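You operate a simulated robot arm through the tools that you are given. There is no shell and no other tool. Be economical: measure what you need, move in short steps, check, and stop when the job is done.

Carry out the task below with a simulated two-armed robot. There is one attempt and no reset: what you move stays moved.

## Task
Wipe up the spill on the top of the test bench with the cream rag and put it back.
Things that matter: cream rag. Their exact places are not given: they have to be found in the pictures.

It is judged by the outcome, as a careful person would: the job done as asked, and still so three seconds after it is handed in. It fails if anything else is knocked over, pushed out of place, dropped, spilled or broken.

## Robot
Two 7-joint arms with two-finger parallel grippers on one trunk, on a base that drives. Base frame: it is fixed to the floor where the robot stands at the start and does not move with it; the origin is under the middle of the robot, x ahead of it, y to its left, z up. Units: mm, rad, N and s.
The left shoulder is at the start at [70, 163, 1195], the right one opposite. Payload 3.43 kg a hand.
The TCP of each hand is the grasp point between the finger pads, 34 mm short of the fingertips. In the tool frame z runs along the fingers and y along their closing line. The gripper opens to 128 mm. The fingers are 24 mm wide and 12 mm thick; the gripper's body (48 by 130 mm) begins 96 mm behind the TCP.
Orientation is that of the tool frame in the base frame, as [roll, pitch, yaw] about the fixed x, y, z axes, in that order (R = Rz(yaw) Ry(pitch) Rx(roll)). With the fingers straight down and closing along the base's y, the tool's x points along the base's -x, its y along +y and its z along -z.

## Interface
- The arms move only by the tool play_rows. It takes "left_deltas", "right_deltas" or both (then of equal length, played together; a hand with none holds still); each is a list that holds one entry, the list of rows, each a list of 7 numbers: the closure, from 0 (fully open) to 1 (shut), then the shift along the tool's x, y, z in units of 150 mm (1.0 is 150 mm), then the turn, a rotation vector about the tool's x, y, z in units of 120 degrees (1.0 is 120 degrees). In form: [[[grip, tx, ty, tz, rx, ry, rz], ...]]. A call has 1 to 10 rows; each row is the pose to reach, as a shift and turn from the pose commanded when the call began, along the tool's axes at that moment. A call with a number of a shift or a turn outside -1 to 1 is refused whole. Rows are played at 5 a second. More than 50 mm and 0.15 rad between two rows, or a gripper value outside its range, and nothing of the call is played. A pose out of reach is approached as far as the arm can. The call stops where the force on the tool passes 40 N (or 10 N more than at its start, if that is more) or the arm is blocked; 0.2 s more then pass. The fingers move at their own pace (about 153 mm/s each) and stop on an object; they squeeze with about 26 N. The grip force told is the motor's: it shows also when the fingers shut on nothing. Time passes only in rows, and 0.2 s behind the last, so rows that repeat a pose let the fingers close. It gives the time, the measured TCP pose, the force on the tool (base axes), the opening and the grip force at its end, in the units of the frame above (readings bear some noise).
- Cameras (640 x 400 px; columns grow to the right, rows downward): "scene" is now at [137.2, 23, 1427]; the picture's right is [0.24, -0.97, 0.00], its down [-0.53, -0.13, -0.84] and it looks along [0.81, 0.20, -0.55] (base axes); focal length 291 px, centre (320, 200). "left" rides on the left gripper at [76, 11, -160] in its tool frame; the picture's right is [-0.15, 0.99, 0.00], its down [-0.88, -0.13, -0.46] and it looks along [-0.45, -0.07, 0.89] (tool axes); focal length 234 px, centre (320, 200). "right" rides on the right gripper at [76, -11, -160] in its tool frame; the picture's right is [0.15, 0.99, 0.00], its down [-0.88, 0.13, -0.46] and it looks along [-0.45, 0.07, 0.89] (tool axes); focal length 234 px, centre (320, 200).
- get_image(camera): a new picture of that camera. It takes no simulated time.
- move_column(by): slides the trunk up (or, below 0, down) by that many mm; the arms and the scene camera ride with it, the base frame stays. It gives what a move gives, with no picture.
- base_move(legs): drives the robot by 1 to 6 legs, each [ahead, left, turn to the left] in mm, mm and rad, along the robot's own axes; the way and the turn of a leg run together, so that a leg with both is an arc; at most 1500 mm and 3.142 rad a leg. The arms and the cameras ride along, it lands a little off, and it stops where it bumps. It gives what a move gives.
- pan_tilt(pan, tilt): turns the head with the scene camera to pan (to the left, within 1.501 rad either way) and tilt (down, from -0.506 to 1.204), counted from straight ahead of the robot. It gives what a move gives.
- probe_pixels(camera, pixels): for up to 12 pixels [column, row] of the newest picture of that camera ("zoom" is the newest enlarged one), the place [x, y, z] in the base frame of the surface seen there, good to about 3 mm. It takes no simulated time.
- close_up(camera, box): a new picture of the part [left, top, right, bottom] of that camera's present view, enlarged. It takes no simulated time.
- hand_in(): hands the job in; it is judged then, once.

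Go step by step. Measure first, check grasps and placings, and put right what went wrong. The budget is 80 turns and 70 pictures, counting those below and the enlarged ones. Unless the task says otherwise, let go and move clear before handing in, and close with one line.

The tools are called as a command line: name --argument value ..., lists and objects as JSON in quotes. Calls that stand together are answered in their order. play_rows: Moves the arms, as the interface text tells. Its arguments: {"type":"object","properties":{"left_deltas":{"type":"array"},"right_deltas":{"type":"array"}},"required":[]} The other tools are called the same way: move_column (by) slides the trunk up or down; base_move (legs) drives the base; pan_tilt (pan, tilt) turns the head that bears the scene camera; get_image (camera) takes a picture; probe_pixels (camera, pixels) gives the place of the surface under pixels of a picture; close_up (camera, box) takes an enlarged picture of a part of a camera's view; hand_in () hands the job in.

At the start:

```text
t: 0.0
left_eef_pos: [606.8, 391.0, 1117.8]
left_ee_rot: [-3.141, 0.0, 3.141]
left_wrist_force: [0.4, 0.0, -0.1]
left_grip_width: 128.1
left_grip_force: 0.0
right_eef_pos: [652.4, -147.4, 1044.8]
right_ee_rot: [3.141, 0.0, -3.141]
right_wrist_force: [0.7, -0.8, 0.0]
right_grip_width: 127.7
right_grip_force: 0.0
trunk travel left (down, up): [-675.0, 265.0]
robot x, y, heading: [0.9, -1.2, -0.0]
head pan, tilt: [0.246, 0.581]
```

scene: 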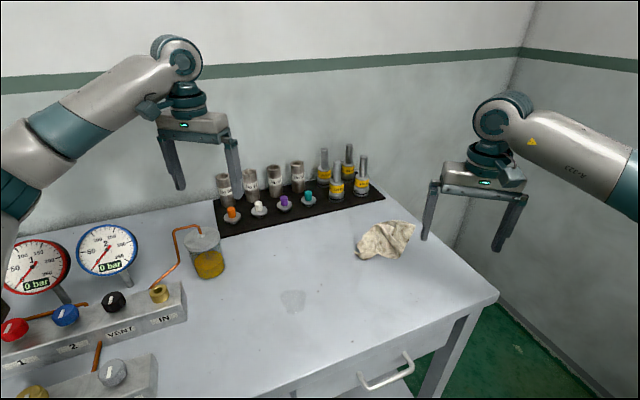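
right: 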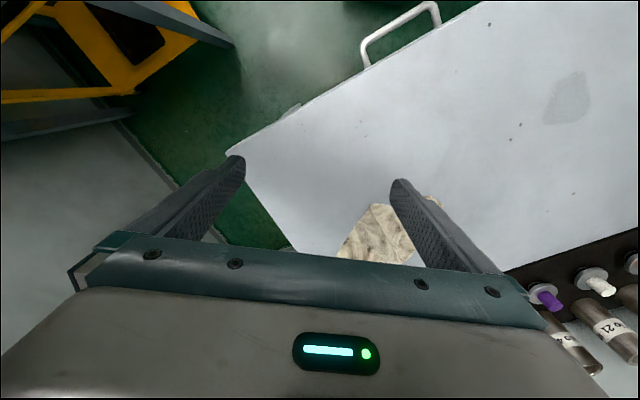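
left: 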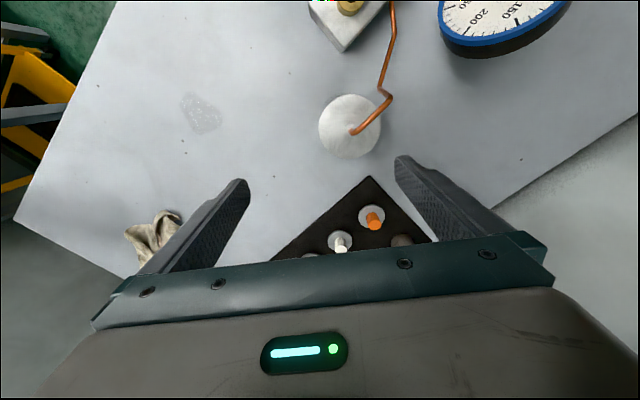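

The scene picture shows the cream rag around (385,240) and a faint grey spill around (293,300). I'll enlarge both and measure.

close_up --camera "scene" --box '[240, 200, 440, 325]'

probe_pixels --camera "scene" --pixels '[[385, 240], [360, 250], [412, 228], [385, 258], [390, 222], [293, 300], [281, 300], [305, 300], [293, 290], [293, 312], [497, 295], [375, 222]]'

```text
3.20 times, centred on (340, 262) of scene
```

zoom: 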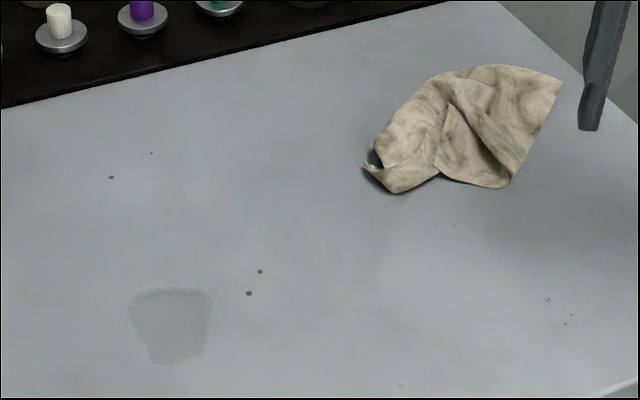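

```text
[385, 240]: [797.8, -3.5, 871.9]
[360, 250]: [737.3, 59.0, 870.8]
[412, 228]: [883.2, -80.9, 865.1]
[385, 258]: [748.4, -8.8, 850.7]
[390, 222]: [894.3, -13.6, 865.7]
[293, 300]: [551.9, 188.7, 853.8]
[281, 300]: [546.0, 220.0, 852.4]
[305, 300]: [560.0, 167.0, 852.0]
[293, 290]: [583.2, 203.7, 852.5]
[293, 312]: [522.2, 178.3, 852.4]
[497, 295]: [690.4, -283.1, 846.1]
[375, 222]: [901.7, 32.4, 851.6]
```

The bench surface is at z≈852 and the rag rises to about 872. The spill is centred near (552,192). Next I'll probe the rag's folds and the spill's edges.

probe_pixels --camera "zoom" --pixels '[[400, 150], [420, 110], [445, 100], [470, 110], [450, 145], [490, 90], [510, 130], [490, 170], [400, 185], [470, 75], [540, 90], [445, 165]]'

probe_pixels --camera "zoom" --pixels '[[130, 300], [210, 292], [170, 288], [205, 350], [155, 362], [170, 325], [260, 271], [249, 293], [375, 155], [365, 165], [555, 80], [505, 185]]'

close_up --camera "scene" --box '[345, 205, 425, 270]'

```text
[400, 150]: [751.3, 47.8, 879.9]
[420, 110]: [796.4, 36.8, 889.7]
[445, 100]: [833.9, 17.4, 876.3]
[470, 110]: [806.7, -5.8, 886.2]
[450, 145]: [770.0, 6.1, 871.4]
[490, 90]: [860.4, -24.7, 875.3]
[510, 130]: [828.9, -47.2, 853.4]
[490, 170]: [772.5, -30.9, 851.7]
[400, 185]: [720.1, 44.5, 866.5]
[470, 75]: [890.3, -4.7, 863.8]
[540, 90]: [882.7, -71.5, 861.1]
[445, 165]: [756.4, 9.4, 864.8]
```

```text
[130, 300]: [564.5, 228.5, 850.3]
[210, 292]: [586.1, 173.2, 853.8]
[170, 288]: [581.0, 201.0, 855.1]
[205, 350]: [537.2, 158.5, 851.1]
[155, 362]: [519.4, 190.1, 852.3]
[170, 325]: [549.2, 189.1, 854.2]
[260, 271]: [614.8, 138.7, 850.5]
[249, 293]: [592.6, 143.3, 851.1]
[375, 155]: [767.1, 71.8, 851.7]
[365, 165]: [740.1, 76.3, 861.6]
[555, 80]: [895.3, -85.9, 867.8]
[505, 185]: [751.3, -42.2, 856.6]
```

```text
6.15 times, centred on (385, 238) of scene
```

zoom: 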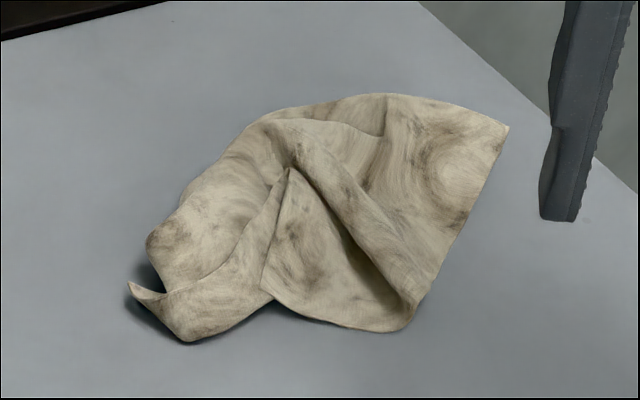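

The rag's ridge is about 38 mm high around (800,15). I'll move the right hand over it at a safe height to look down.

play_rows --right_deltas '[[[0, -0.08, 0.245, 0, 0, 0, 0], [0, -0.16, 0.49, 0, 0, 0, 0], [0, -0.24, 0.735, 0, 0, 0, 0], [0, -0.32, 0.98, 0, 0, 0, 0], [0, -0.32, 0.98, 0, 0, 0, 0]]]'

get_image --camera "right"

```text
t: 1.2
left_eef_pos: [607.0, 389.3, 1118.0]
left_ee_rot: [3.14, -0.001, 3.141]
left_wrist_force: [0.1, -0.2, 0.6]
left_grip_width: 128.0
left_grip_force: 0.1
right_eef_pos: [700.2, -1.6, 1047.3]
right_ee_rot: [3.139, 0.0, 3.141]
right_wrist_force: [0.5, -0.9, -0.4]
right_grip_width: 128.2
right_grip_force: 0.1
trunk travel left (down, up): [-675.0, 265.0]
robot x, y, heading: [1.1, 0.3, 0.0]
head pan, tilt: [0.246, 0.581]
```

```text
64 pictures are left
```

right: 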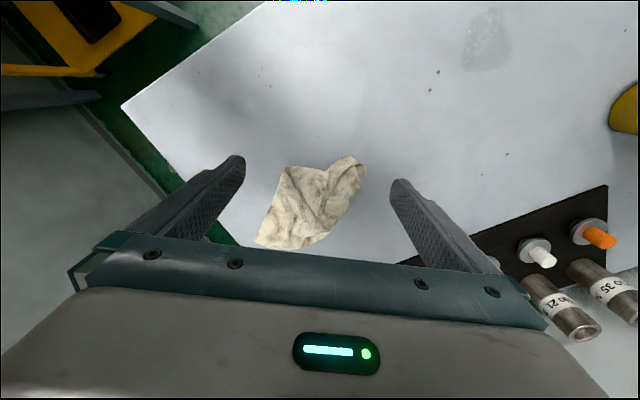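

close_up --camera "right" --box '[240, 140, 400, 260]'

probe_pixels --camera "right" --pixels '[[360, 165], [350, 158], [345, 180], [330, 170], [325, 185], [310, 172], [310, 195], [335, 215], [290, 170], [262, 240], [310, 240], [340, 195]]'

```text
3.33 times, centred on (320, 200) of right
```

zoom: 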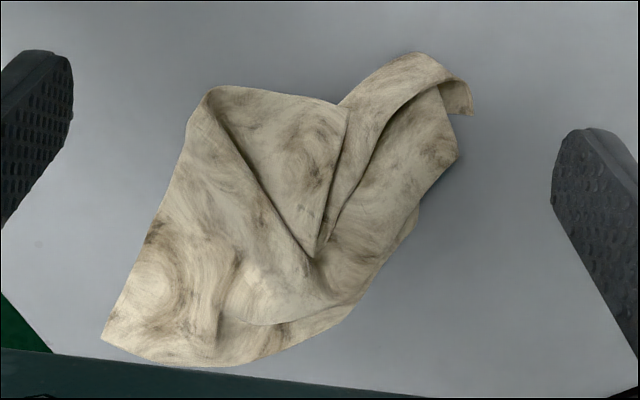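

```text
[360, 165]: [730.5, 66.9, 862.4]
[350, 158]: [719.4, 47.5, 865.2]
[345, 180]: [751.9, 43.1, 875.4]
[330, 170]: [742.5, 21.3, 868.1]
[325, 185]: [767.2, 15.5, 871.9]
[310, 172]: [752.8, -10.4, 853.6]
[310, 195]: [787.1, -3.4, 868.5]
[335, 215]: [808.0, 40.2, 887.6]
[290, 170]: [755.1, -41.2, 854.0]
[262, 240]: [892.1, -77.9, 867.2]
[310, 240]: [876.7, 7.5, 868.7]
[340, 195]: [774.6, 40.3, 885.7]
```

The left lobe of the rag, around (345,185) in the right picture, is a raised ridge (z≈875–888) with free bench on both sides. I'll turn the hand 30° to close across it and come down partway. I'll also locate the beaker and the manifold.

play_rows --right_deltas '[[[0, -0.11, 0.067, 0.14, 0, 0, 0.0625], [0, -0.22, 0.133, 0.28, 0, 0, 0.125], [0, -0.33, 0.2, 0.42, 0, 0, 0.1875], [0, -0.433, 0.267, 0.56, 0, 0, 0.25], [0, -0.433, 0.267, 0.56, 0, 0, 0.25]]]'

get_image --camera "right"

get_image --camera "scene"

probe_pixels --camera "scene" --pixels '[[208, 278], [224, 268], [188, 265], [186, 318], [186, 285], [220, 237], [384, 197], [200, 240], [155, 355]]'

```text
t: 2.4
left_eef_pos: [606.2, 391.2, 1116.9]
left_ee_rot: [3.141, 0.001, -3.14]
left_wrist_force: [-0.4, -0.2, -0.3]
left_grip_width: 127.7
left_grip_force: 0.0
right_eef_pos: [765.7, 39.8, 961.1]
right_ee_rot: [3.139, -0.001, 2.615]
right_wrist_force: [0.4, 0.5, 0.4]
right_grip_width: 127.9
right_grip_force: 0.0
trunk travel left (down, up): [-675.0, 265.0]
robot x, y, heading: [-0.5, -2.5, 0.002]
head pan, tilt: [0.246, 0.581]
```

```text
62 pictures are left
```

right: 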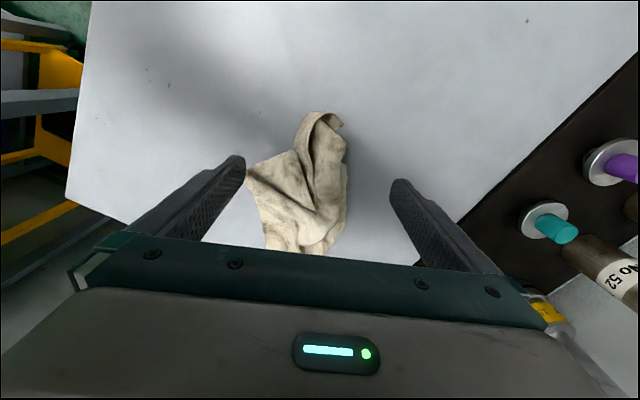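

```text
61 pictures are left
```

scene: 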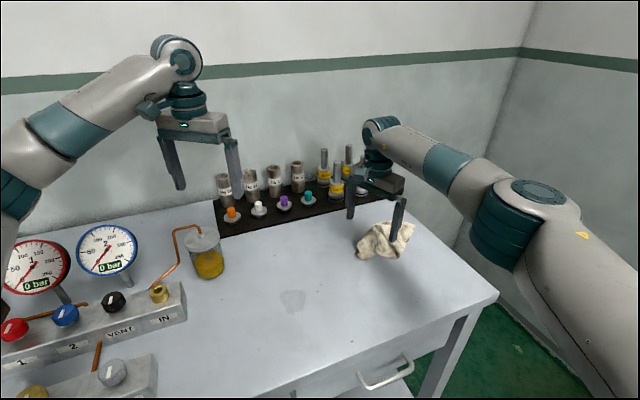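

```text
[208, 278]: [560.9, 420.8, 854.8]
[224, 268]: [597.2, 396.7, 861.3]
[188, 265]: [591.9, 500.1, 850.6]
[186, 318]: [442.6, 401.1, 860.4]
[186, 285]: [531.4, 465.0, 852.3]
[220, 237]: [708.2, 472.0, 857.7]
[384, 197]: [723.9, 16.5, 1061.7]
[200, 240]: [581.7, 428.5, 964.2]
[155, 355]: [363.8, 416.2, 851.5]
```

The fingers straddle the rag. Before descending I'll check how close the tray edge is, at (460,225) in the right picture.

probe_pixels --camera "right" --pixels '[[465, 225], [500, 190], [550, 225], [325, 118], [342, 125], [300, 140], [322, 150], [345, 160], [280, 165], [320, 180], [340, 200], [250, 180]]'

```text
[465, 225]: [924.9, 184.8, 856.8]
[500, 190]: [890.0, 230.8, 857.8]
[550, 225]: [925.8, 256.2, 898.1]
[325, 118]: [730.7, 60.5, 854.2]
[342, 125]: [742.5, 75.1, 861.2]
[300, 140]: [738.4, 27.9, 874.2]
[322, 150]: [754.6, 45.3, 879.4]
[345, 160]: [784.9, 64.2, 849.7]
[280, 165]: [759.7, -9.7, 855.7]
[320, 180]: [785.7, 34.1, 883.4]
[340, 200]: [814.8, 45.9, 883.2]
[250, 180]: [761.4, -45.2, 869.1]
```

The tray is well clear, so I'll go straight down 68 mm and close on the lobe.

play_rows --right_deltas '[[[0, 0, 0, 0.2, 0, 0, 0], [0, 0, 0, 0.35, 0, 0, 0], [0, 0, 0, 0.453, 0, 0, 0], [0, 0, 0, 0.453, 0, 0, 0], [1, 0, 0, 0.453, 0, 0, 0], [1, 0, 0, 0.453, 0, 0, 0], [1, 0, 0, 0.453, 0, 0, 0], [1, 0, 0, 0.453, 0, 0, 0]]]'

get_image --camera "right"

close_up --camera "scene" --box '[320, 160, 440, 280]'

```text
t: 4.2
left_eef_pos: [605.5, 390.4, 1117.3]
left_ee_rot: [-3.141, 0.0, 3.141]
left_wrist_force: [-0.1, 0.7, 0.1]
left_grip_width: 128.0
left_grip_force: 0.0
right_eef_pos: [765.4, 40.9, 894.6]
right_ee_rot: [-3.141, 0.001, 2.62]
right_wrist_force: [-0.4, 0.2, 2.0]
right_grip_width: 4.7
right_grip_force: 26.3
trunk travel left (down, up): [-675.0, 265.0]
robot x, y, heading: [-2.5, -4.6, -0.004]
head pan, tilt: [0.246, 0.581]
```

```text
60 pictures are left
```

right: 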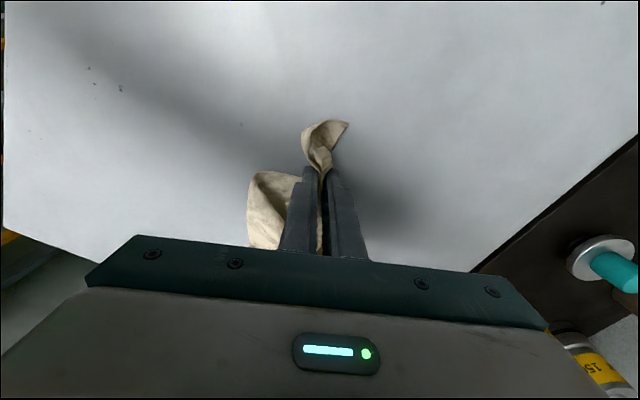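

```text
3.33 times, centred on (380, 220) of scene
```

zoom: 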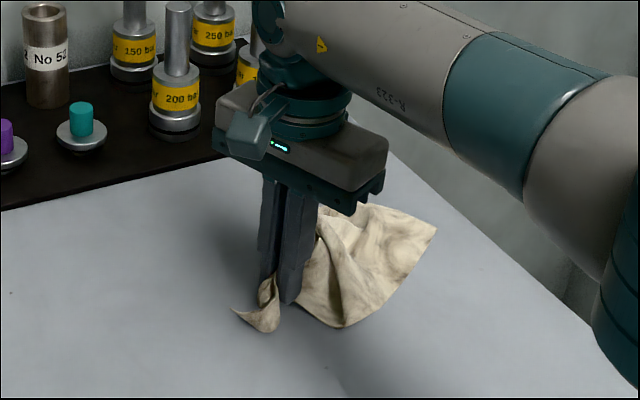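

The rag is cloth and is pinched at 4.7 mm opening. I'll lift it 60 mm and carry it halfway toward the spill.

play_rows --right_deltas '[[[1, 0, 0, -0.13, 0, 0, 0], [1, 0, 0, -0.27, 0, 0, 0], [1, 0, 0, -0.4, 0, 0, 0], [1, 0.2, 0.02, -0.4, 0, 0, 0], [1, 0.4, 0.04, -0.4, 0, 0, 0], [1, 0.6, 0.06, -0.4, 0, 0, 0], [1, 0.8, 0.075, -0.4, 0, 0, 0], [1, 0.87, 0.075, -0.4, 0, 0, 0]]]'

get_image --camera "scene"

get_image --camera "right"

```text
t: 6.0
left_eef_pos: [606.6, 390.7, 1116.3]
left_ee_rot: [-3.14, -0.001, -3.141]
left_wrist_force: [0.4, -0.6, 0.4]
left_grip_width: 127.9
left_grip_force: 0.1
right_eef_pos: [657.8, 115.3, 951.7]
right_ee_rot: [3.141, 0.0, 2.616]
right_wrist_force: [0.3, 0.6, -0.3]
right_grip_width: 5.1
right_grip_force: 25.6
trunk travel left (down, up): [-675.0, 265.0]
robot x, y, heading: [0.8, -1.1, -0.002]
head pan, tilt: [0.246, 0.581]
```

```text
58 pictures are left
```

scene: 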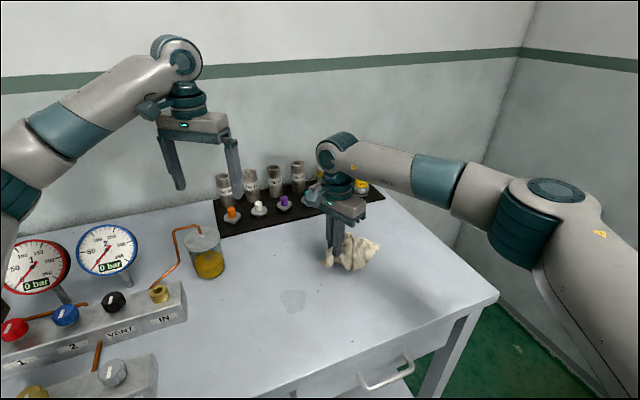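

```text
57 pictures are left
```

right: 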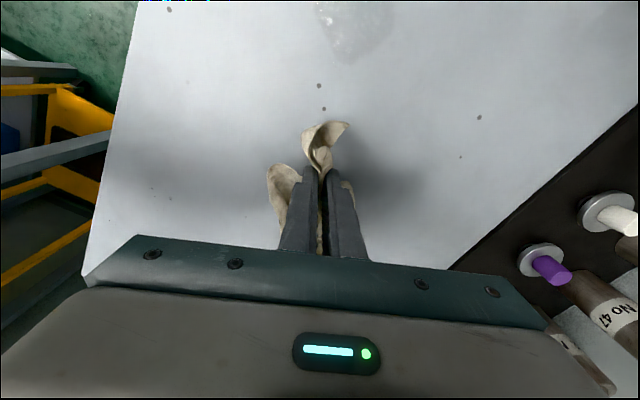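

The rag hangs well from the fingers, and the spill is ahead at (350,25) in the right picture. I'll carry the rag over it and lower gently to the bench.

play_rows --right_deltas '[[[1, 0.22, 0.02, 0, 0, 0, 0], [1, 0.44, 0.045, 0, 0, 0, 0], [1, 0.66, 0.07, 0, 0, 0, 0], [1, 0.87, 0.09, 0, 0, 0, 0], [1, 0.87, 0.09, 0.13, 0, 0, 0], [1, 0.87, 0.09, 0.25, 0, 0, 0], [1, 0.87, 0.09, 0.34, 0, 0, 0], [1, 0.87, 0.09, 0.4, 0, 0, 0], [1, 0.87, 0.09, 0.4, 0, 0, 0]]]'

close_up --camera "scene" --box '[220, 200, 420, 350]'

get_image --camera "right"

```text
t: 8.0
left_eef_pos: [606.9, 391.9, 1118.7]
left_ee_rot: [-3.141, -0.001, -3.141]
left_wrist_force: [0.1, 0.8, 0.9]
left_grip_width: 128.1
left_grip_force: 0.1
right_eef_pos: [552.2, 193.5, 894.9]
right_ee_rot: [-3.141, 0.0, 2.618]
right_wrist_force: [-0.2, -0.1, 0.8]
right_grip_width: 5.0
right_grip_force: 25.9
trunk travel left (down, up): [-675.0, 265.0]
robot x, y, heading: [-1.5, 1.9, -0.001]
head pan, tilt: [0.246, 0.581]
```

```text
2.67 times, centred on (320, 275) of scene
```

zoom: 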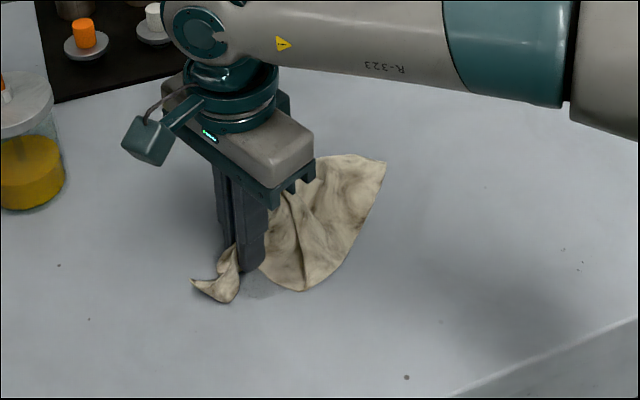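

```text
55 pictures are left
```

right: 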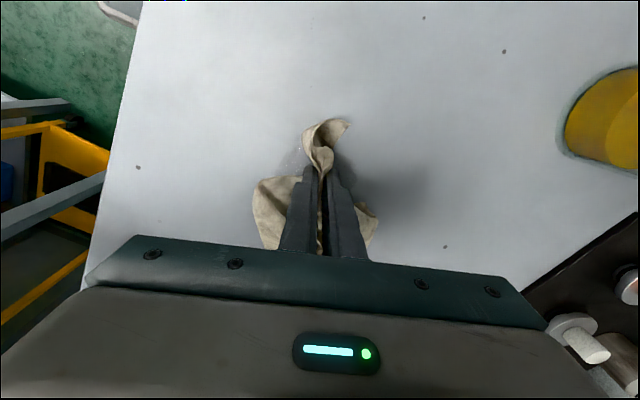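

The rag rests on the spill with almost no load. I'll press about 5 mm lower and wipe with overlapping strokes.

play_rows --right_deltas '[[[1, 0, 0, 0.035, 0, 0, 0], [1, 0.3, 0, 0.035, 0, 0, 0], [1, 0.6, 0, 0.035, 0, 0, 0], [1, 0.6, 0.27, 0.035, 0, 0, 0], [1, 0.3, 0.27, 0.035, 0, 0, 0], [1, 0, 0.27, 0.035, 0, 0, 0], [1, 0, 0, 0.035, 0, 0, 0], [1, 0, -0.27, 0.035, 0, 0, 0], [1, 0.3, -0.27, 0.035, 0, 0, 0], [1, 0.6, -0.27, 0.035, 0, 0, 0]]]'

close_up --camera "scene" --box '[200, 200, 400, 350]'

get_image --camera "right"

```text
t: 10.2
left_eef_pos: [604.9, 390.9, 1118.5]
left_ee_rot: [-3.14, 0.001, 3.141]
left_wrist_force: [0.3, 0.5, -0.3]
left_grip_width: 128.0
left_grip_force: 0.1
right_eef_pos: [451.4, 200.0, 888.3]
right_ee_rot: [3.141, 0.001, 2.615]
right_wrist_force: [8.0, -3.2, 31.2]
right_grip_width: 5.3
right_grip_force: 25.7
trunk travel left (down, up): [-675.0, 265.0]
robot x, y, heading: [-0.9, -2.5, 0.004]
head pan, tilt: [0.246, 0.581]
```

```text
2.67 times, centred on (300, 275) of scene
```

zoom: 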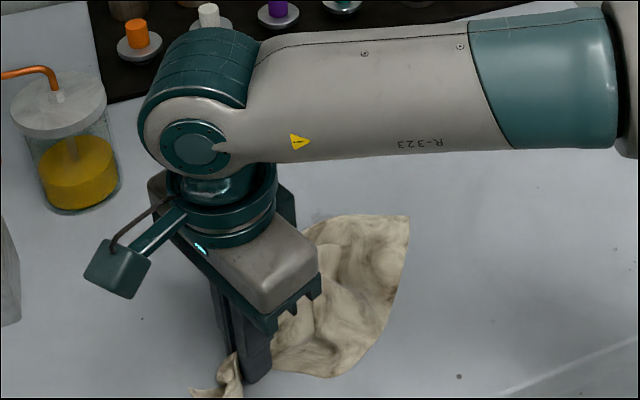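

```text
53 pictures are left
```

right: 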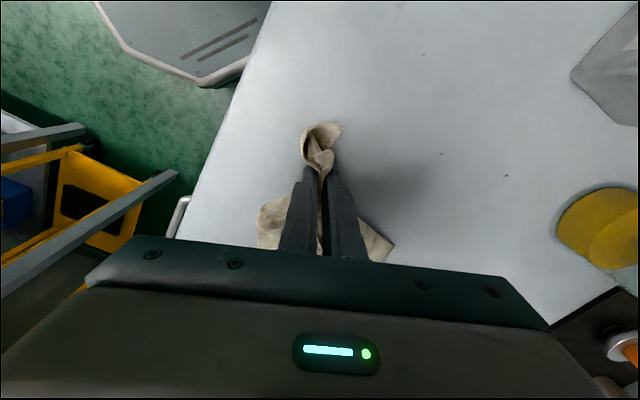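

The rag is pressed with about 31 N and only a faint residue may remain near zoom (320,217). I'll lift and move aside to inspect the spill area.

play_rows --right_deltas '[[[1, 0, 0, -0.2, 0, 0, 0], [1, 0, 0, -0.4, 0, 0, 0], [1, 0, -0.3, -0.5, 0, 0, 0], [1, 0, -0.6, -0.5, 0, 0, 0], [1, 0, -0.9, -0.5, 0, 0, 0], [1, 0, -1.0, -0.5, 0, 0, 0]]]'

close_up --camera "scene" --box '[200, 210, 400, 360]'

get_image --camera "left"

```text
t: 11.6
left_eef_pos: [607.0, 390.8, 1118.4]
left_ee_rot: [3.141, 0.0, 3.141]
left_wrist_force: [1.0, 0.3, -0.2]
left_grip_width: 127.9
left_grip_force: 0.0
right_eef_pos: [379.3, 75.3, 963.8]
right_ee_rot: [3.141, 0.001, 2.62]
right_wrist_force: [-0.4, 0.9, -0.2]
right_grip_width: 5.0
right_grip_force: 25.8
trunk travel left (down, up): [-675.0, 265.0]
robot x, y, heading: [-1.8, -1.5, -0.001]
head pan, tilt: [0.246, 0.581]
```

```text
2.67 times, centred on (300, 285) of scene
```

zoom: 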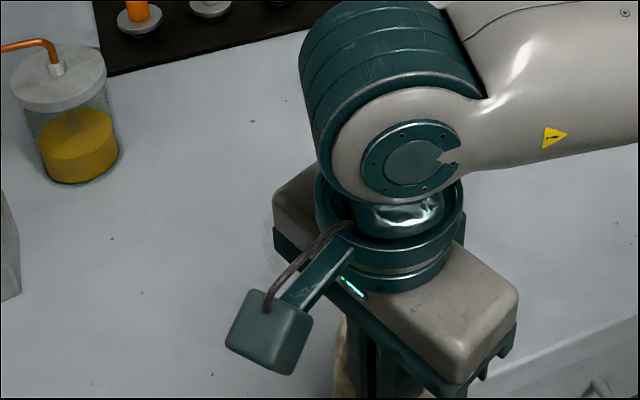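

```text
51 pictures are left
```

left: 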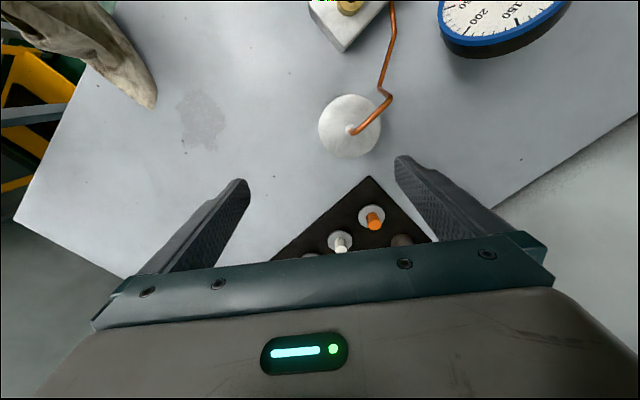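

close_up --camera "left" --box '[150, 70, 250, 170]'

probe_pixels --camera "zoom" --pixels '[[200, 150], [300, 150], [200, 330], [300, 330], [400, 200]]'

```text
4.00 times, centred on (200, 120) of left
```

zoom: 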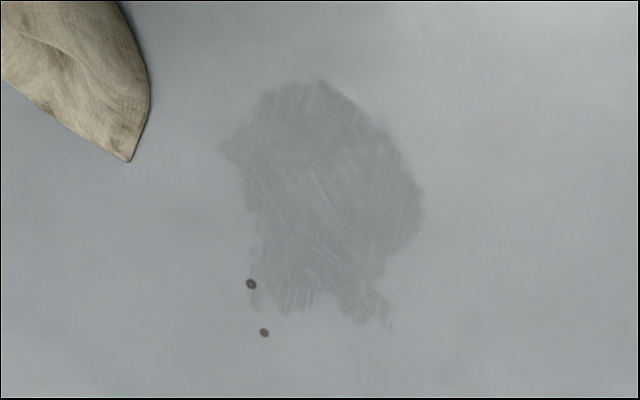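

```text
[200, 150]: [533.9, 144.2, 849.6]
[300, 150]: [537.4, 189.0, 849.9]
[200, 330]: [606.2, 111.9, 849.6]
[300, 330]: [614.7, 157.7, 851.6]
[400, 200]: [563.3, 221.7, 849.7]
```

The left picture (200,120) shows the spill thinned and smeared over x 505–620, y 145–230, so it needs more passes. I'll carry the rag back to the far corner of the patch.

play_rows --right_deltas '[[[1, -0.2, 0.18, 0, 0, 0, 0], [1, -0.4, 0.36, 0, 0, 0, 0], [1, -0.6, 0.54, 0, 0, 0, 0], [1, -0.8, 0.73, 0, 0, 0, 0], [1, -1.0, 0.92, 0.2, 0, 0, 0], [1, -1.0, 0.92, 0.3, 0, 0, 0], [1, -1.0, 0.92, 0.3, 0, 0, 0]]]'

```text
refused: row 5 steps farther than a row can; nothing moved
```

play_rows --right_deltas '[[[1, -0.2, 0.18, 0, 0, 0, 0], [1, -0.4, 0.36, 0, 0, 0, 0], [1, -0.6, 0.54, 0, 0, 0, 0], [1, -0.8, 0.73, 0, 0, 0, 0], [1, -1.0, 0.92, 0.1, 0, 0, 0], [1, -1.0, 0.92, 0.3, 0, 0, 0], [1, -1.0, 0.92, 0.3, 0, 0, 0]]]'

```text
t: 13.2
left_eef_pos: [606.4, 391.2, 1118.0]
left_ee_rot: [-3.141, 0.0, 3.141]
left_wrist_force: [-0.3, -0.1, 0.6]
left_grip_width: 128.4
left_grip_force: 0.0
right_eef_pos: [577.7, 117.2, 919.5]
right_ee_rot: [-3.141, 0.0, 2.618]
right_wrist_force: [0.4, -0.1, -0.3]
right_grip_width: 5.4
right_grip_force: 25.8
trunk travel left (down, up): [-675.0, 265.0]
robot x, y, heading: [-2.9, 2.5, 0.003]
head pan, tilt: [0.246, 0.581]
```

The rag is over the near-right corner. I'll press down and run the first strokes of a raster with 25 mm spacing.

play_rows --right_deltas '[[[1, -0.16, 0, 0.13, 0, 0, 0], [1, -0.16, 0, 0.197, 0, 0, 0], [1, 0.14, 0, 0.197, 0, 0, 0], [1, 0.44, 0, 0.197, 0, 0, 0], [1, 0.74, 0, 0.197, 0, 0, 0], [1, 0.74, 0.167, 0.197, 0, 0, 0], [1, 0.44, 0.167, 0.197, 0, 0, 0], [1, 0.14, 0.167, 0.197, 0, 0, 0], [1, -0.16, 0.167, 0.197, 0, 0, 0], [1, -0.16, 0.333, 0.197, 0, 0, 0]]]'

```text
t: 15.4
left_eef_pos: [605.7, 392.7, 1117.9]
left_ee_rot: [-3.14, -0.001, 3.14]
left_wrist_force: [-0.8, 0.6, -0.4]
left_grip_width: 128.3
left_grip_force: 0.2
right_eef_pos: [621.5, 149.2, 892.1]
right_ee_rot: [-3.141, 0.001, 2.617]
right_wrist_force: [0.2, -2.4, 9.4]
right_grip_width: 5.3
right_grip_force: 26.0
trunk travel left (down, up): [-675.0, 265.0]
robot x, y, heading: [-0.9, 1.0, -0.002]
head pan, tilt: [0.246, 0.581]
```

play_rows --right_deltas '[[[1, 0.3, 0, 0.012, 0, 0, 0], [1, 0.6, 0, 0.012, 0, 0, 0], [1, 0.9, 0, 0.012, 0, 0, 0], [1, 0.9, 0.167, 0.012, 0, 0, 0], [1, 0.6, 0.167, 0.012, 0, 0, 0], [1, 0.3, 0.167, 0.012, 0, 0, 0], [1, 0, 0.167, 0.012, 0, 0, 0], [1, 0.1, 0.333, 0.012, 0, 0, 0], [1, 0.4, 0.333, 0.012, 0, 0, 0], [1, 0.7, 0.333, 0.012, 0, 0, 0]]]'

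```text
t: 17.6
left_eef_pos: [605.4, 390.0, 1118.2]
left_ee_rot: [-3.14, 0.004, -3.14]
left_wrist_force: [-0.1, -0.1, -0.8]
left_grip_width: 128.0
left_grip_force: 0.1
right_eef_pos: [558.5, 242.4, 890.7]
right_ee_rot: [3.14, 0.001, 2.617]
right_wrist_force: [4.7, -4.2, 29.4]
right_grip_width: 5.1
right_grip_force: 26.0
trunk travel left (down, up): [-675.0, 265.0]
robot x, y, heading: [1.4, -3.5, -0.002]
head pan, tilt: [0.246, 0.581]
```

I'll lift clear and check the patch with the left camera.

play_rows --right_deltas '[[[1, 0, 0, -0.2, 0, 0, 0], [1, 0, 0, -0.45, 0, 0, 0], [1, 0.1, -0.28, -0.45, 0, 0, 0], [1, 0.2, -0.56, -0.45, 0, 0, 0], [1, 0.3, -0.84, -0.45, 0, 0, 0], [1, 0.4, -1.0, -0.45, 0, 0, 0], [1, 0.6, -1.0, -0.45, 0, 0, 0]]]'

close_up --camera "left" --box '[130, 60, 270, 180]'

```text
t: 19.2
left_eef_pos: [605.5, 392.5, 1117.2]
left_ee_rot: [-3.14, 0.0, 3.14]
left_wrist_force: [-0.3, 0.0, 0.2]
left_grip_width: 127.8
left_grip_force: 0.0
right_eef_pos: [403.2, 161.7, 958.5]
right_ee_rot: [3.141, 0.001, 2.617]
right_wrist_force: [-0.1, -0.4, -0.5]
right_grip_width: 5.1
right_grip_force: 25.6
trunk travel left (down, up): [-675.0, 265.0]
robot x, y, heading: [-1.4, 0.8, -0.002]
head pan, tilt: [0.246, 0.581]
```

```text
3.33 times, centred on (200, 120) of left
```

zoom: 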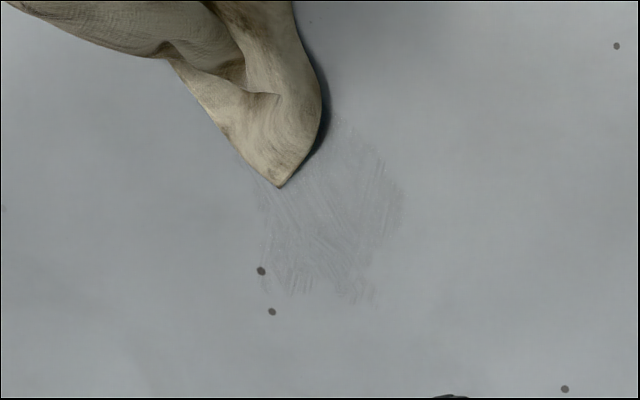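

The spill is now only a faint film around (330,230) in the zoom. I'll do another full raster, going back over it first.

play_rows --right_deltas '[[[1, -0.2, 0.12, 0.2, 0, 0, 0], [1, -0.42, 0.28, 0.35, 0, 0, 0], [1, -0.42, 0.34, 0.455, 0, 0, 0], [1, -0.7, 0.34, 0.455, 0, 0, 0], [1, -1.0, 0.34, 0.455, 0, 0, 0], [1, -1.0, 0.48, 0.455, 0, 0, 0], [1, -0.7, 0.48, 0.455, 0, 0, 0], [1, -0.42, 0.48, 0.455, 0, 0, 0], [1, -0.7, 0.6, 0.455, 0, 0, 0], [1, -1.0, 0.6, 0.455, 0, 0, 0]]]'

```text
t: 21.4
left_eef_pos: [605.3, 389.3, 1119.0]
left_ee_rot: [3.14, -0.002, -3.141]
left_wrist_force: [0.1, -0.7, -1.2]
left_grip_width: 127.7
left_grip_force: 0.0
right_eef_pos: [578.1, 160.5, 891.2]
right_ee_rot: [3.14, 0.0, 2.617]
right_wrist_force: [-2.6, 3.6, 18.3]
right_grip_width: 4.9
right_grip_force: 26.0
trunk travel left (down, up): [-675.0, 265.0]
robot x, y, heading: [2.7, 6.4, -0.002]
head pan, tilt: [0.246, 0.581]
```

play_rows --right_deltas '[[[1, -0.3, -0.13, 0.005, 0, 0, 0], [1, -0.3, 0.1, 0.005, 0, 0, 0], [1, 0, 0.1, 0.005, 0, 0, 0], [1, 0.3, 0.1, 0.005, 0, 0, 0], [1, 0.58, 0.1, 0.005, 0, 0, 0], [1, 0.58, 0.22, 0.005, 0, 0, 0], [1, 0.28, 0.22, 0.005, 0, 0, 0], [1, 0, 0.22, 0.005, 0, 0, 0], [1, -0.3, 0.22, 0.005, 0, 0, 0], [1, -0.2, 0.36, 0.005, 0, 0, 0]]]'

play_rows --right_deltas '[[[1, 0.3, 0, 0, 0, 0, 0], [1, 0.6, 0, 0, 0, 0, 0], [1, 0.6, -0.2, 0, 0, 0, 0], [1, 0.6, -0.5, 0, 0, 0, 0], [1, 0.45, -0.5, 0, 0, 0, 0], [1, 0.45, -0.2, 0, 0, 0, 0], [1, 0.3, 0, 0, 0, 0, 0], [1, 0.3, -0.25, 0, 0, 0, 0], [1, 0.3, -0.5, 0, 0, 0, 0]]]'

```text
t: 22.2
left_eef_pos: [604.8, 391.2, 1118.4]
left_ee_rot: [3.14, 0.002, -3.141]
left_wrist_force: [0.0, 0.3, 0.1]
left_grip_width: 127.9
left_grip_force: 0.1
right_eef_pos: [605.8, 167.6, 890.2]
right_ee_rot: [3.135, 0.008, 2.614]
right_wrist_force: [-3.9, 3.1, 20.0]
right_grip_width: 4.9
right_grip_force: 25.8
trunk travel left (down, up): [-675.0, 265.0]
robot x, y, heading: [-4.2, 0.1, 0.001]
head pan, tilt: [0.246, 0.581]
stopped in row 3 (right hand): the force on the tool passed its limit (the readings are from after the stop); the commanded pose is now the measured one
```

```text
t: 23.6
left_eef_pos: [604.6, 389.4, 1118.7]
left_ee_rot: [-3.141, -0.001, 3.141]
left_wrist_force: [1.0, -0.2, 0.8]
left_grip_width: 128.0
left_grip_force: 0.0
right_eef_pos: [528.0, 164.9, 890.4]
right_ee_rot: [3.14, 0.01, 2.612]
right_wrist_force: [-5.9, -5.1, 27.6]
right_grip_width: 5.2
right_grip_force: 25.9
trunk travel left (down, up): [-675.0, 265.0]
robot x, y, heading: [-2.7, -3.7, -0.001]
head pan, tilt: [0.246, 0.581]
stopped in row 7 (right hand): the force on the tool passed its limit (the readings are from after the stop); the commanded pose is now the measured one
```

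The force limit cut the strokes short with no harm done. I'll ease off 1 mm and finish the left part of the patch.

play_rows --right_deltas '[[[1, 0.1, 0.24, -0.01, 0, 0, 0], [1, -0.2, 0.24, -0.008, 0, 0, 0], [1, -0.5, 0.24, -0.008, 0, 0, 0], [1, -0.5, 0.37, -0.008, 0, 0, 0], [1, -0.2, 0.37, -0.008, 0, 0, 0], [1, 0.1, 0.37, -0.008, 0, 0, 0], [1, 0.2, 0.5, -0.008, 0, 0, 0], [1, -0.1, 0.5, -0.008, 0, 0, 0], [1, -0.4, 0.5, -0.008, 0, 0, 0]]]'

close_up --camera "left" --box '[130, 60, 270, 180]'

```text
t: 25.6
left_eef_pos: [604.1, 388.2, 1117.7]
left_ee_rot: [3.141, 0.004, 3.14]
left_wrist_force: [0.7, -0.1, 0.8]
left_grip_width: 128.0
left_grip_force: 0.0
right_eef_pos: [615.9, 195.9, 890.3]
right_ee_rot: [3.139, 0.007, 2.615]
right_wrist_force: [-3.9, 3.9, 21.2]
right_grip_width: 5.0
right_grip_force: 26.0
trunk travel left (down, up): [-675.0, 265.0]
robot x, y, heading: [0.3, -0.7, 0.0]
head pan, tilt: [0.246, 0.581]
```

```text
3.33 times, centred on (200, 120) of left
```

zoom: 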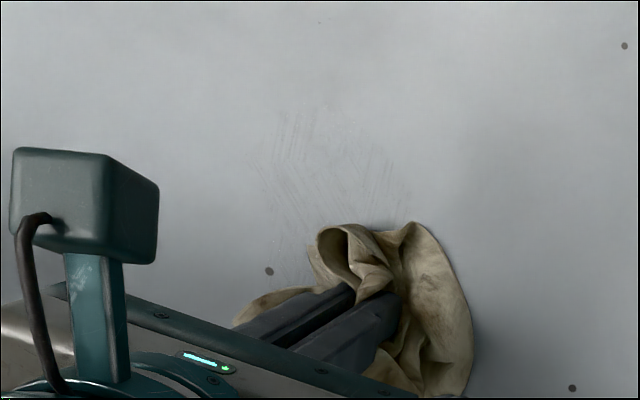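

Only faint streaks remain around (330,170) in the zoom. I'll do a cross-direction raster to finish.

play_rows --right_deltas '[[[1, 0, -0.27, -0.002, 0, 0, 0], [1, 0, -0.53, -0.002, 0, 0, 0], [1, 0.14, -0.53, -0.002, 0, 0, 0], [1, 0.14, -0.27, -0.002, 0, 0, 0], [1, 0.14, 0, -0.002, 0, 0, 0], [1, 0.28, 0, -0.002, 0, 0, 0], [1, 0.28, -0.27, -0.002, 0, 0, 0], [1, 0.28, -0.53, -0.002, 0, 0, 0], [1, 0.42, -0.53, -0.002, 0, 0, 0], [1, 0.42, -0.27, -0.002, 0, 0, 0]]]'

play_rows --right_deltas '[[[1, 0, 0.27, -0.002, 0, 0, 0], [1, 0.14, 0.27, -0.002, 0, 0, 0], [1, 0.14, 0, -0.002, 0, 0, 0], [1, 0.14, -0.27, -0.002, 0, 0, 0], [1, 0.28, -0.27, -0.002, 0, 0, 0], [1, 0.28, 0, -0.002, 0, 0, 0], [1, 0.28, 0.27, -0.002, 0, 0, 0], [1, 0.05, 0.1, -0.002, 0, 0, 0], [1, -0.2, -0.05, -0.002, 0, 0, 0], [1, -0.45, -0.05, -0.002, 0, 0, 0]]]'

close_up --camera "left" --box '[130, 60, 270, 180]'

```text
t: 27.8
left_eef_pos: [604.4, 389.5, 1118.4]
left_ee_rot: [3.141, 0.002, 3.14]
left_wrist_force: [1.1, -0.2, 0.1]
left_grip_width: 127.8
left_grip_force: 0.0
right_eef_pos: [541.1, 197.4, 889.5]
right_ee_rot: [-3.14, 0.011, 2.611]
right_wrist_force: [-4.7, -5.1, 27.0]
right_grip_width: 4.9
right_grip_force: 26.2
trunk travel left (down, up): [-675.0, 265.0]
robot x, y, heading: [-1.3, 0.5, 0.0]
head pan, tilt: [0.246, 0.581]
```

```text
t: 30.0
left_eef_pos: [604.8, 389.5, 1118.5]
left_ee_rot: [3.141, 0.003, 3.139]
left_wrist_force: [0.6, -0.5, -0.7]
left_grip_width: 128.0
left_grip_force: 0.0
right_eef_pos: [595.2, 157.1, 890.8]
right_ee_rot: [3.14, 0.007, 2.611]
right_wrist_force: [-5.6, 1.6, 18.2]
right_grip_width: 4.8
right_grip_force: 25.8
trunk travel left (down, up): [-675.0, 265.0]
robot x, y, heading: [0.8, 1.7, -0.003]
head pan, tilt: [0.246, 0.581]
```

```text
3.33 times, centred on (200, 120) of left
```

zoom: 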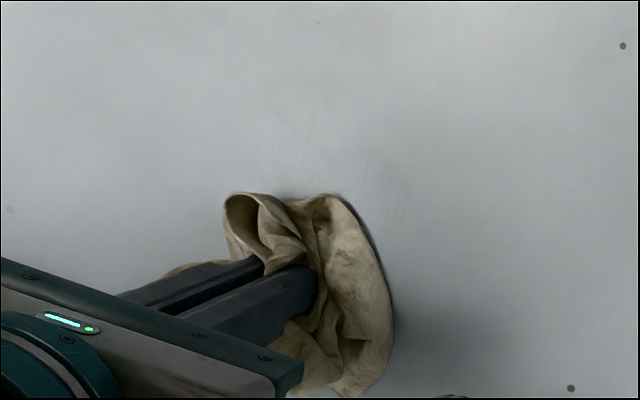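

It is nearly clean. I'll lift and move partway toward the rag's home spot to inspect the whole area.

play_rows --right_deltas '[[[1, 0, 0, -0.2, 0, 0, 0], [1, 0, 0, -0.4, 0, 0, 0], [1, -0.3, 0, -0.4, 0, 0, 0], [1, -0.6, 0, -0.4, 0, 0, 0], [1, -0.9, 0, -0.4, 0, 0, 0], [1, -0.97, 0, -0.4, 0, 0, 0]]]'

close_up --camera "left" --box '[130, 60, 270, 180]'

close_up --camera "scene" --box '[230, 220, 390, 340]'

get_image --camera "right"

```text
t: 31.4
left_eef_pos: [607.1, 390.4, 1118.4]
left_ee_rot: [3.141, 0.0, 3.14]
left_wrist_force: [0.1, 0.1, -0.9]
left_grip_width: 128.1
left_grip_force: 0.0
right_eef_pos: [724.8, 81.1, 950.6]
right_ee_rot: [-3.141, 0.007, 2.612]
right_wrist_force: [-1.0, 0.0, -0.1]
right_grip_width: 5.2
right_grip_force: 25.5
trunk travel left (down, up): [-675.0, 265.0]
robot x, y, heading: [0.0, 3.0, -0.002]
head pan, tilt: [0.246, 0.581]
```

```text
3.33 times, centred on (200, 120) of left
```

zoom: 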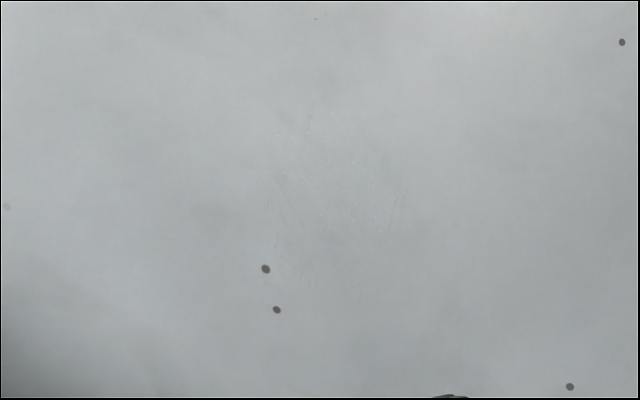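

```text
3.33 times, centred on (310, 280) of scene
```

zoom: 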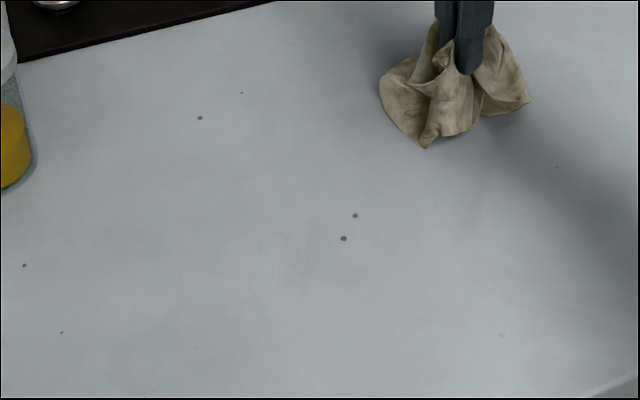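

```text
44 pictures are left
```

right: 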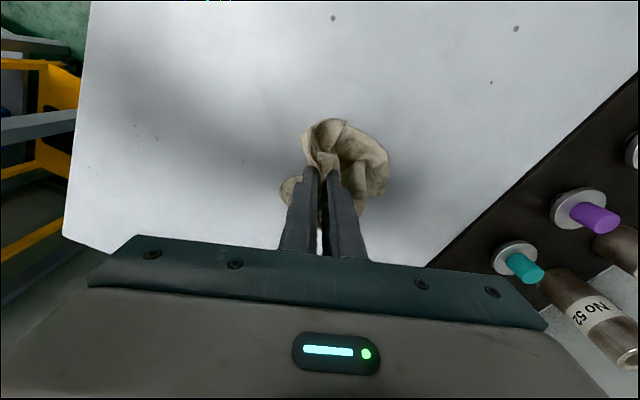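

Only very faint streaks and droplets remain around (330,190) in the left zoom. I'll do one more thorough scrub before putting the rag back.

play_rows --right_deltas '[[[1, 0.3, 0, 0, 0, 0, 0], [1, 0.6, 0, 0, 0, 0, 0], [1, 0.9, -0.1, 0, 0, 0, 0], [1, 0.9, -0.2, 0.25, 0, 0, 0], [1, 0.9, -0.25, 0.403, 0, 0, 0], [1, 0.9, 0, 0.403, 0, 0, 0], [1, 0.9, 0.25, 0.403, 0, 0, 0], [1, 1.0, 0.25, 0.403, 0, 0, 0], [1, 1.0, 0, 0.403, 0, 0, 0], [1, 1.0, -0.25, 0.403, 0, 0, 0]]]'

play_rows --right_deltas '[[[1, 0.1, 0, 0.001, 0, 0, 0], [1, 0.1, 0.27, 0.001, 0, 0, 0], [1, 0.1, 0.54, 0.001, 0, 0, 0], [1, 0.22, 0.54, 0.001, 0, 0, 0], [1, 0.22, 0.27, 0.001, 0, 0, 0], [1, 0.22, 0, 0.001, 0, 0, 0], [1, 0.34, 0, 0.001, 0, 0, 0], [1, 0.34, 0.27, 0.001, 0, 0, 0], [1, 0.34, 0.54, 0.001, 0, 0, 0], [1, 0.46, 0.54, 0.001, 0, 0, 0]]]'

play_rows --right_deltas '[[[1, 0, -0.27, 0, 0, 0, 0], [1, 0, -0.54, 0, 0, 0, 0], [1, 0.12, -0.54, 0, 0, 0, 0], [1, 0.12, -0.27, 0, 0, 0, 0], [1, 0.12, 0, 0, 0, 0, 0], [1, 0.24, 0, 0, 0, 0, 0], [1, 0.24, -0.27, 0, 0, 0, 0], [1, 0.24, -0.54, 0, 0, 0, 0], [1, 0.2, -0.45, 0, 0, 0, 0], [1, -0.1, -0.42, 0, 0, 0, 0]]]'

play_rows --right_deltas '[[[1, -0.3, 0, -0.001, 0, 0, 0], [1, -0.6, 0, -0.001, 0, 0, 0], [1, -0.6, 0.15, -0.001, 0, 0, 0], [1, -0.3, 0.15, -0.001, 0, 0, 0], [1, 0, 0.15, -0.001, 0, 0, 0], [1, 0.2, 0.3, -0.001, 0, 0, 0], [1, -0.1, 0.3, -0.001, 0, 0, 0], [1, -0.4, 0.3, -0.001, 0, 0, 0], [1, -0.6, 0.3, -0.001, 0, 0, 0]]]'

```text
t: 33.6
left_eef_pos: [606.3, 388.5, 1118.0]
left_ee_rot: [3.14, -0.002, 3.14]
left_wrist_force: [-0.3, 0.6, 0.8]
left_grip_width: 128.0
left_grip_force: 0.0
right_eef_pos: [577.2, 123.6, 887.7]
right_ee_rot: [3.139, 0.008, 2.611]
right_wrist_force: [3.2, 3.6, 17.2]
right_grip_width: 5.3
right_grip_force: 24.7
trunk travel left (down, up): [-675.0, 265.0]
robot x, y, heading: [-1.2, -3.4, -0.004]
head pan, tilt: [0.246, 0.581]
```

```text
t: 35.8
left_eef_pos: [606.3, 387.9, 1118.6]
left_ee_rot: [3.141, 0.001, 3.14]
left_wrist_force: [1.0, -0.2, -0.2]
left_grip_width: 128.0
left_grip_force: 0.1
right_eef_pos: [558.3, 227.7, 888.1]
right_ee_rot: [3.14, 0.009, 2.612]
right_wrist_force: [2.0, -0.6, 6.1]
right_grip_width: 5.0
right_grip_force: 25.8
trunk travel left (down, up): [-675.0, 265.0]
robot x, y, heading: [2.1, -0.4, 0.0]
head pan, tilt: [0.246, 0.581]
```

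```text
t: 38.0
left_eef_pos: [607.9, 386.6, 1117.9]
left_ee_rot: [3.139, 0.002, 3.139]
left_wrist_force: [0.4, -0.1, 0.2]
left_grip_width: 128.2
left_grip_force: 0.1
right_eef_pos: [533.6, 168.5, 889.9]
right_ee_rot: [3.138, 0.008, 2.61]
right_wrist_force: [-1.0, 0.7, 3.6]
right_grip_width: 4.7
right_grip_force: 26.0
trunk travel left (down, up): [-675.0, 265.0]
robot x, y, heading: [0.3, -1.4, -0.001]
head pan, tilt: [0.246, 0.581]
```

```text
t: 40.0
left_eef_pos: [606.7, 389.2, 1117.5]
left_ee_rot: [3.141, 0.0, 3.14]
left_wrist_force: [-0.5, -1.1, 0.0]
left_grip_width: 128.0
left_grip_force: 0.0
right_eef_pos: [637.9, 163.1, 890.0]
right_ee_rot: [-3.141, 0.007, 2.612]
right_wrist_force: [-0.2, 0.7, 1.4]
right_grip_width: 5.0
right_grip_force: 25.8
trunk travel left (down, up): [-675.0, 265.0]
robot x, y, heading: [-5.4, -0.9, -0.001]
head pan, tilt: [0.246, 0.581]
```

The last strokes carried little load. I'll lift away and inspect.

play_rows --right_deltas '[[[1, 0, 0, -0.2, 0, 0, 0], [1, 0, 0, -0.4, 0, 0, 0], [1, -0.3, -0.1, -0.4, 0, 0, 0], [1, -0.6, -0.15, -0.4, 0, 0, 0]]]'

close_up --camera "left" --box '[130, 60, 270, 180]'

get_image --camera "scene"

```text
t: 41.0
left_eef_pos: [607.7, 389.3, 1117.1]
left_ee_rot: [3.141, 0.0, 3.139]
left_wrist_force: [-0.1, 0.5, -0.2]
left_grip_width: 128.1
left_grip_force: 0.1
right_eef_pos: [706.7, 98.8, 950.2]
right_ee_rot: [-3.14, 0.006, 2.612]
right_wrist_force: [-0.5, 0.6, 0.3]
right_grip_width: 4.8
right_grip_force: 26.0
trunk travel left (down, up): [-675.0, 265.0]
robot x, y, heading: [2.4, -2.1, 0.001]
head pan, tilt: [0.246, 0.581]
```

```text
3.33 times, centred on (200, 120) of left
```

zoom: 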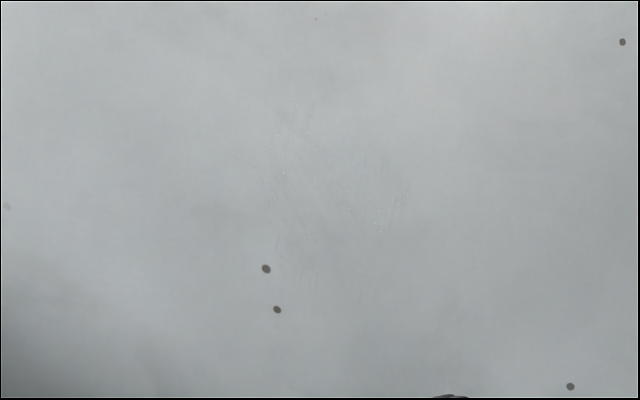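

```text
42 pictures are left
```

scene: 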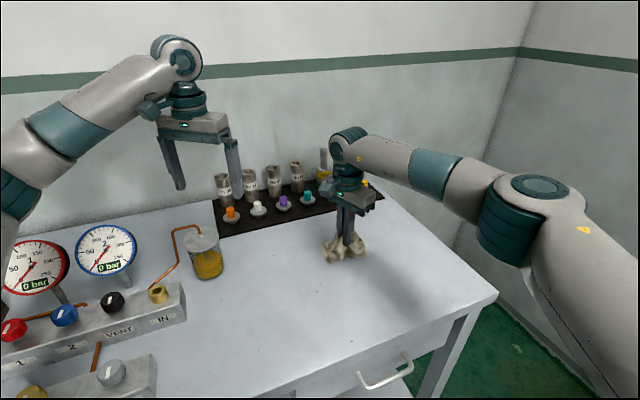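

Tiny droplets remain around (270–410, 130–240) in the zoom. I'll locate them, then scrub once more with firmer pressure.

close_up --camera "left" --box '[170, 75, 235, 140]'

probe_pixels --camera "zoom" --pixels '[[180, 100], [320, 100], [460, 100], [180, 250], [320, 250], [460, 250], [320, 380]]'

```text
6.15 times, centred on (202, 108) of left
```

zoom: 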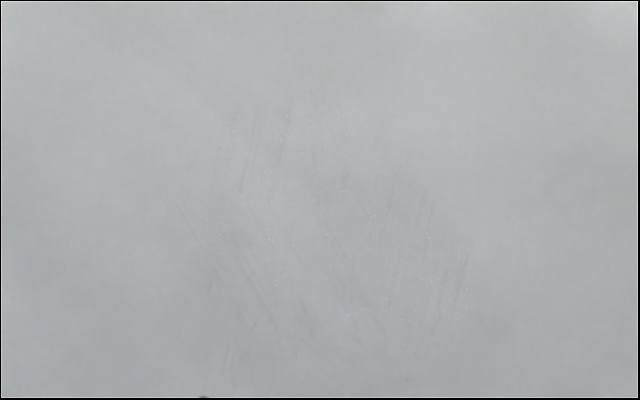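

```text
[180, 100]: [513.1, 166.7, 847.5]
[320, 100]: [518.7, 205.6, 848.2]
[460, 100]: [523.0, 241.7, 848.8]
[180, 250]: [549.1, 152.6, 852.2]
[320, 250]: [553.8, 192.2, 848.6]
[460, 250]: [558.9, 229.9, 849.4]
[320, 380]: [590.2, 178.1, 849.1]
```

play_rows --right_deltas '[[[1, 0.3, 0, 0, 0, 0, 0], [1, 0.6, 0, 0, 0, 0, 0], [1, 0.9, -0.1, 0, 0, 0, 0], [1, 0.9, -0.2, 0.22, 0, 0, 0], [1, 0.9, -0.3, 0.413, 0, 0, 0], [1, 0.9, 0, 0.413, 0, 0, 0], [1, 0.9, 0.3, 0.413, 0, 0, 0], [1, 1.0, 0.3, 0.413, 0, 0, 0], [1, 1.0, 0, 0.413, 0, 0, 0], [1, 1.0, -0.3, 0.413, 0, 0, 0]]]'

```text
t: 43.2
left_eef_pos: [603.9, 388.1, 1120.6]
left_ee_rot: [3.14, 0.003, 3.14]
left_wrist_force: [-1.1, 0.4, -0.4]
left_grip_width: 127.9
left_grip_force: 0.1
right_eef_pos: [549.5, 131.0, 888.5]
right_ee_rot: [3.136, 0.011, 2.611]
right_wrist_force: [6.1, 5.5, 25.5]
right_grip_width: 5.1
right_grip_force: 25.5
trunk travel left (down, up): [-675.0, 265.0]
robot x, y, heading: [3.4, 1.5, -0.003]
head pan, tilt: [0.246, 0.581]
```

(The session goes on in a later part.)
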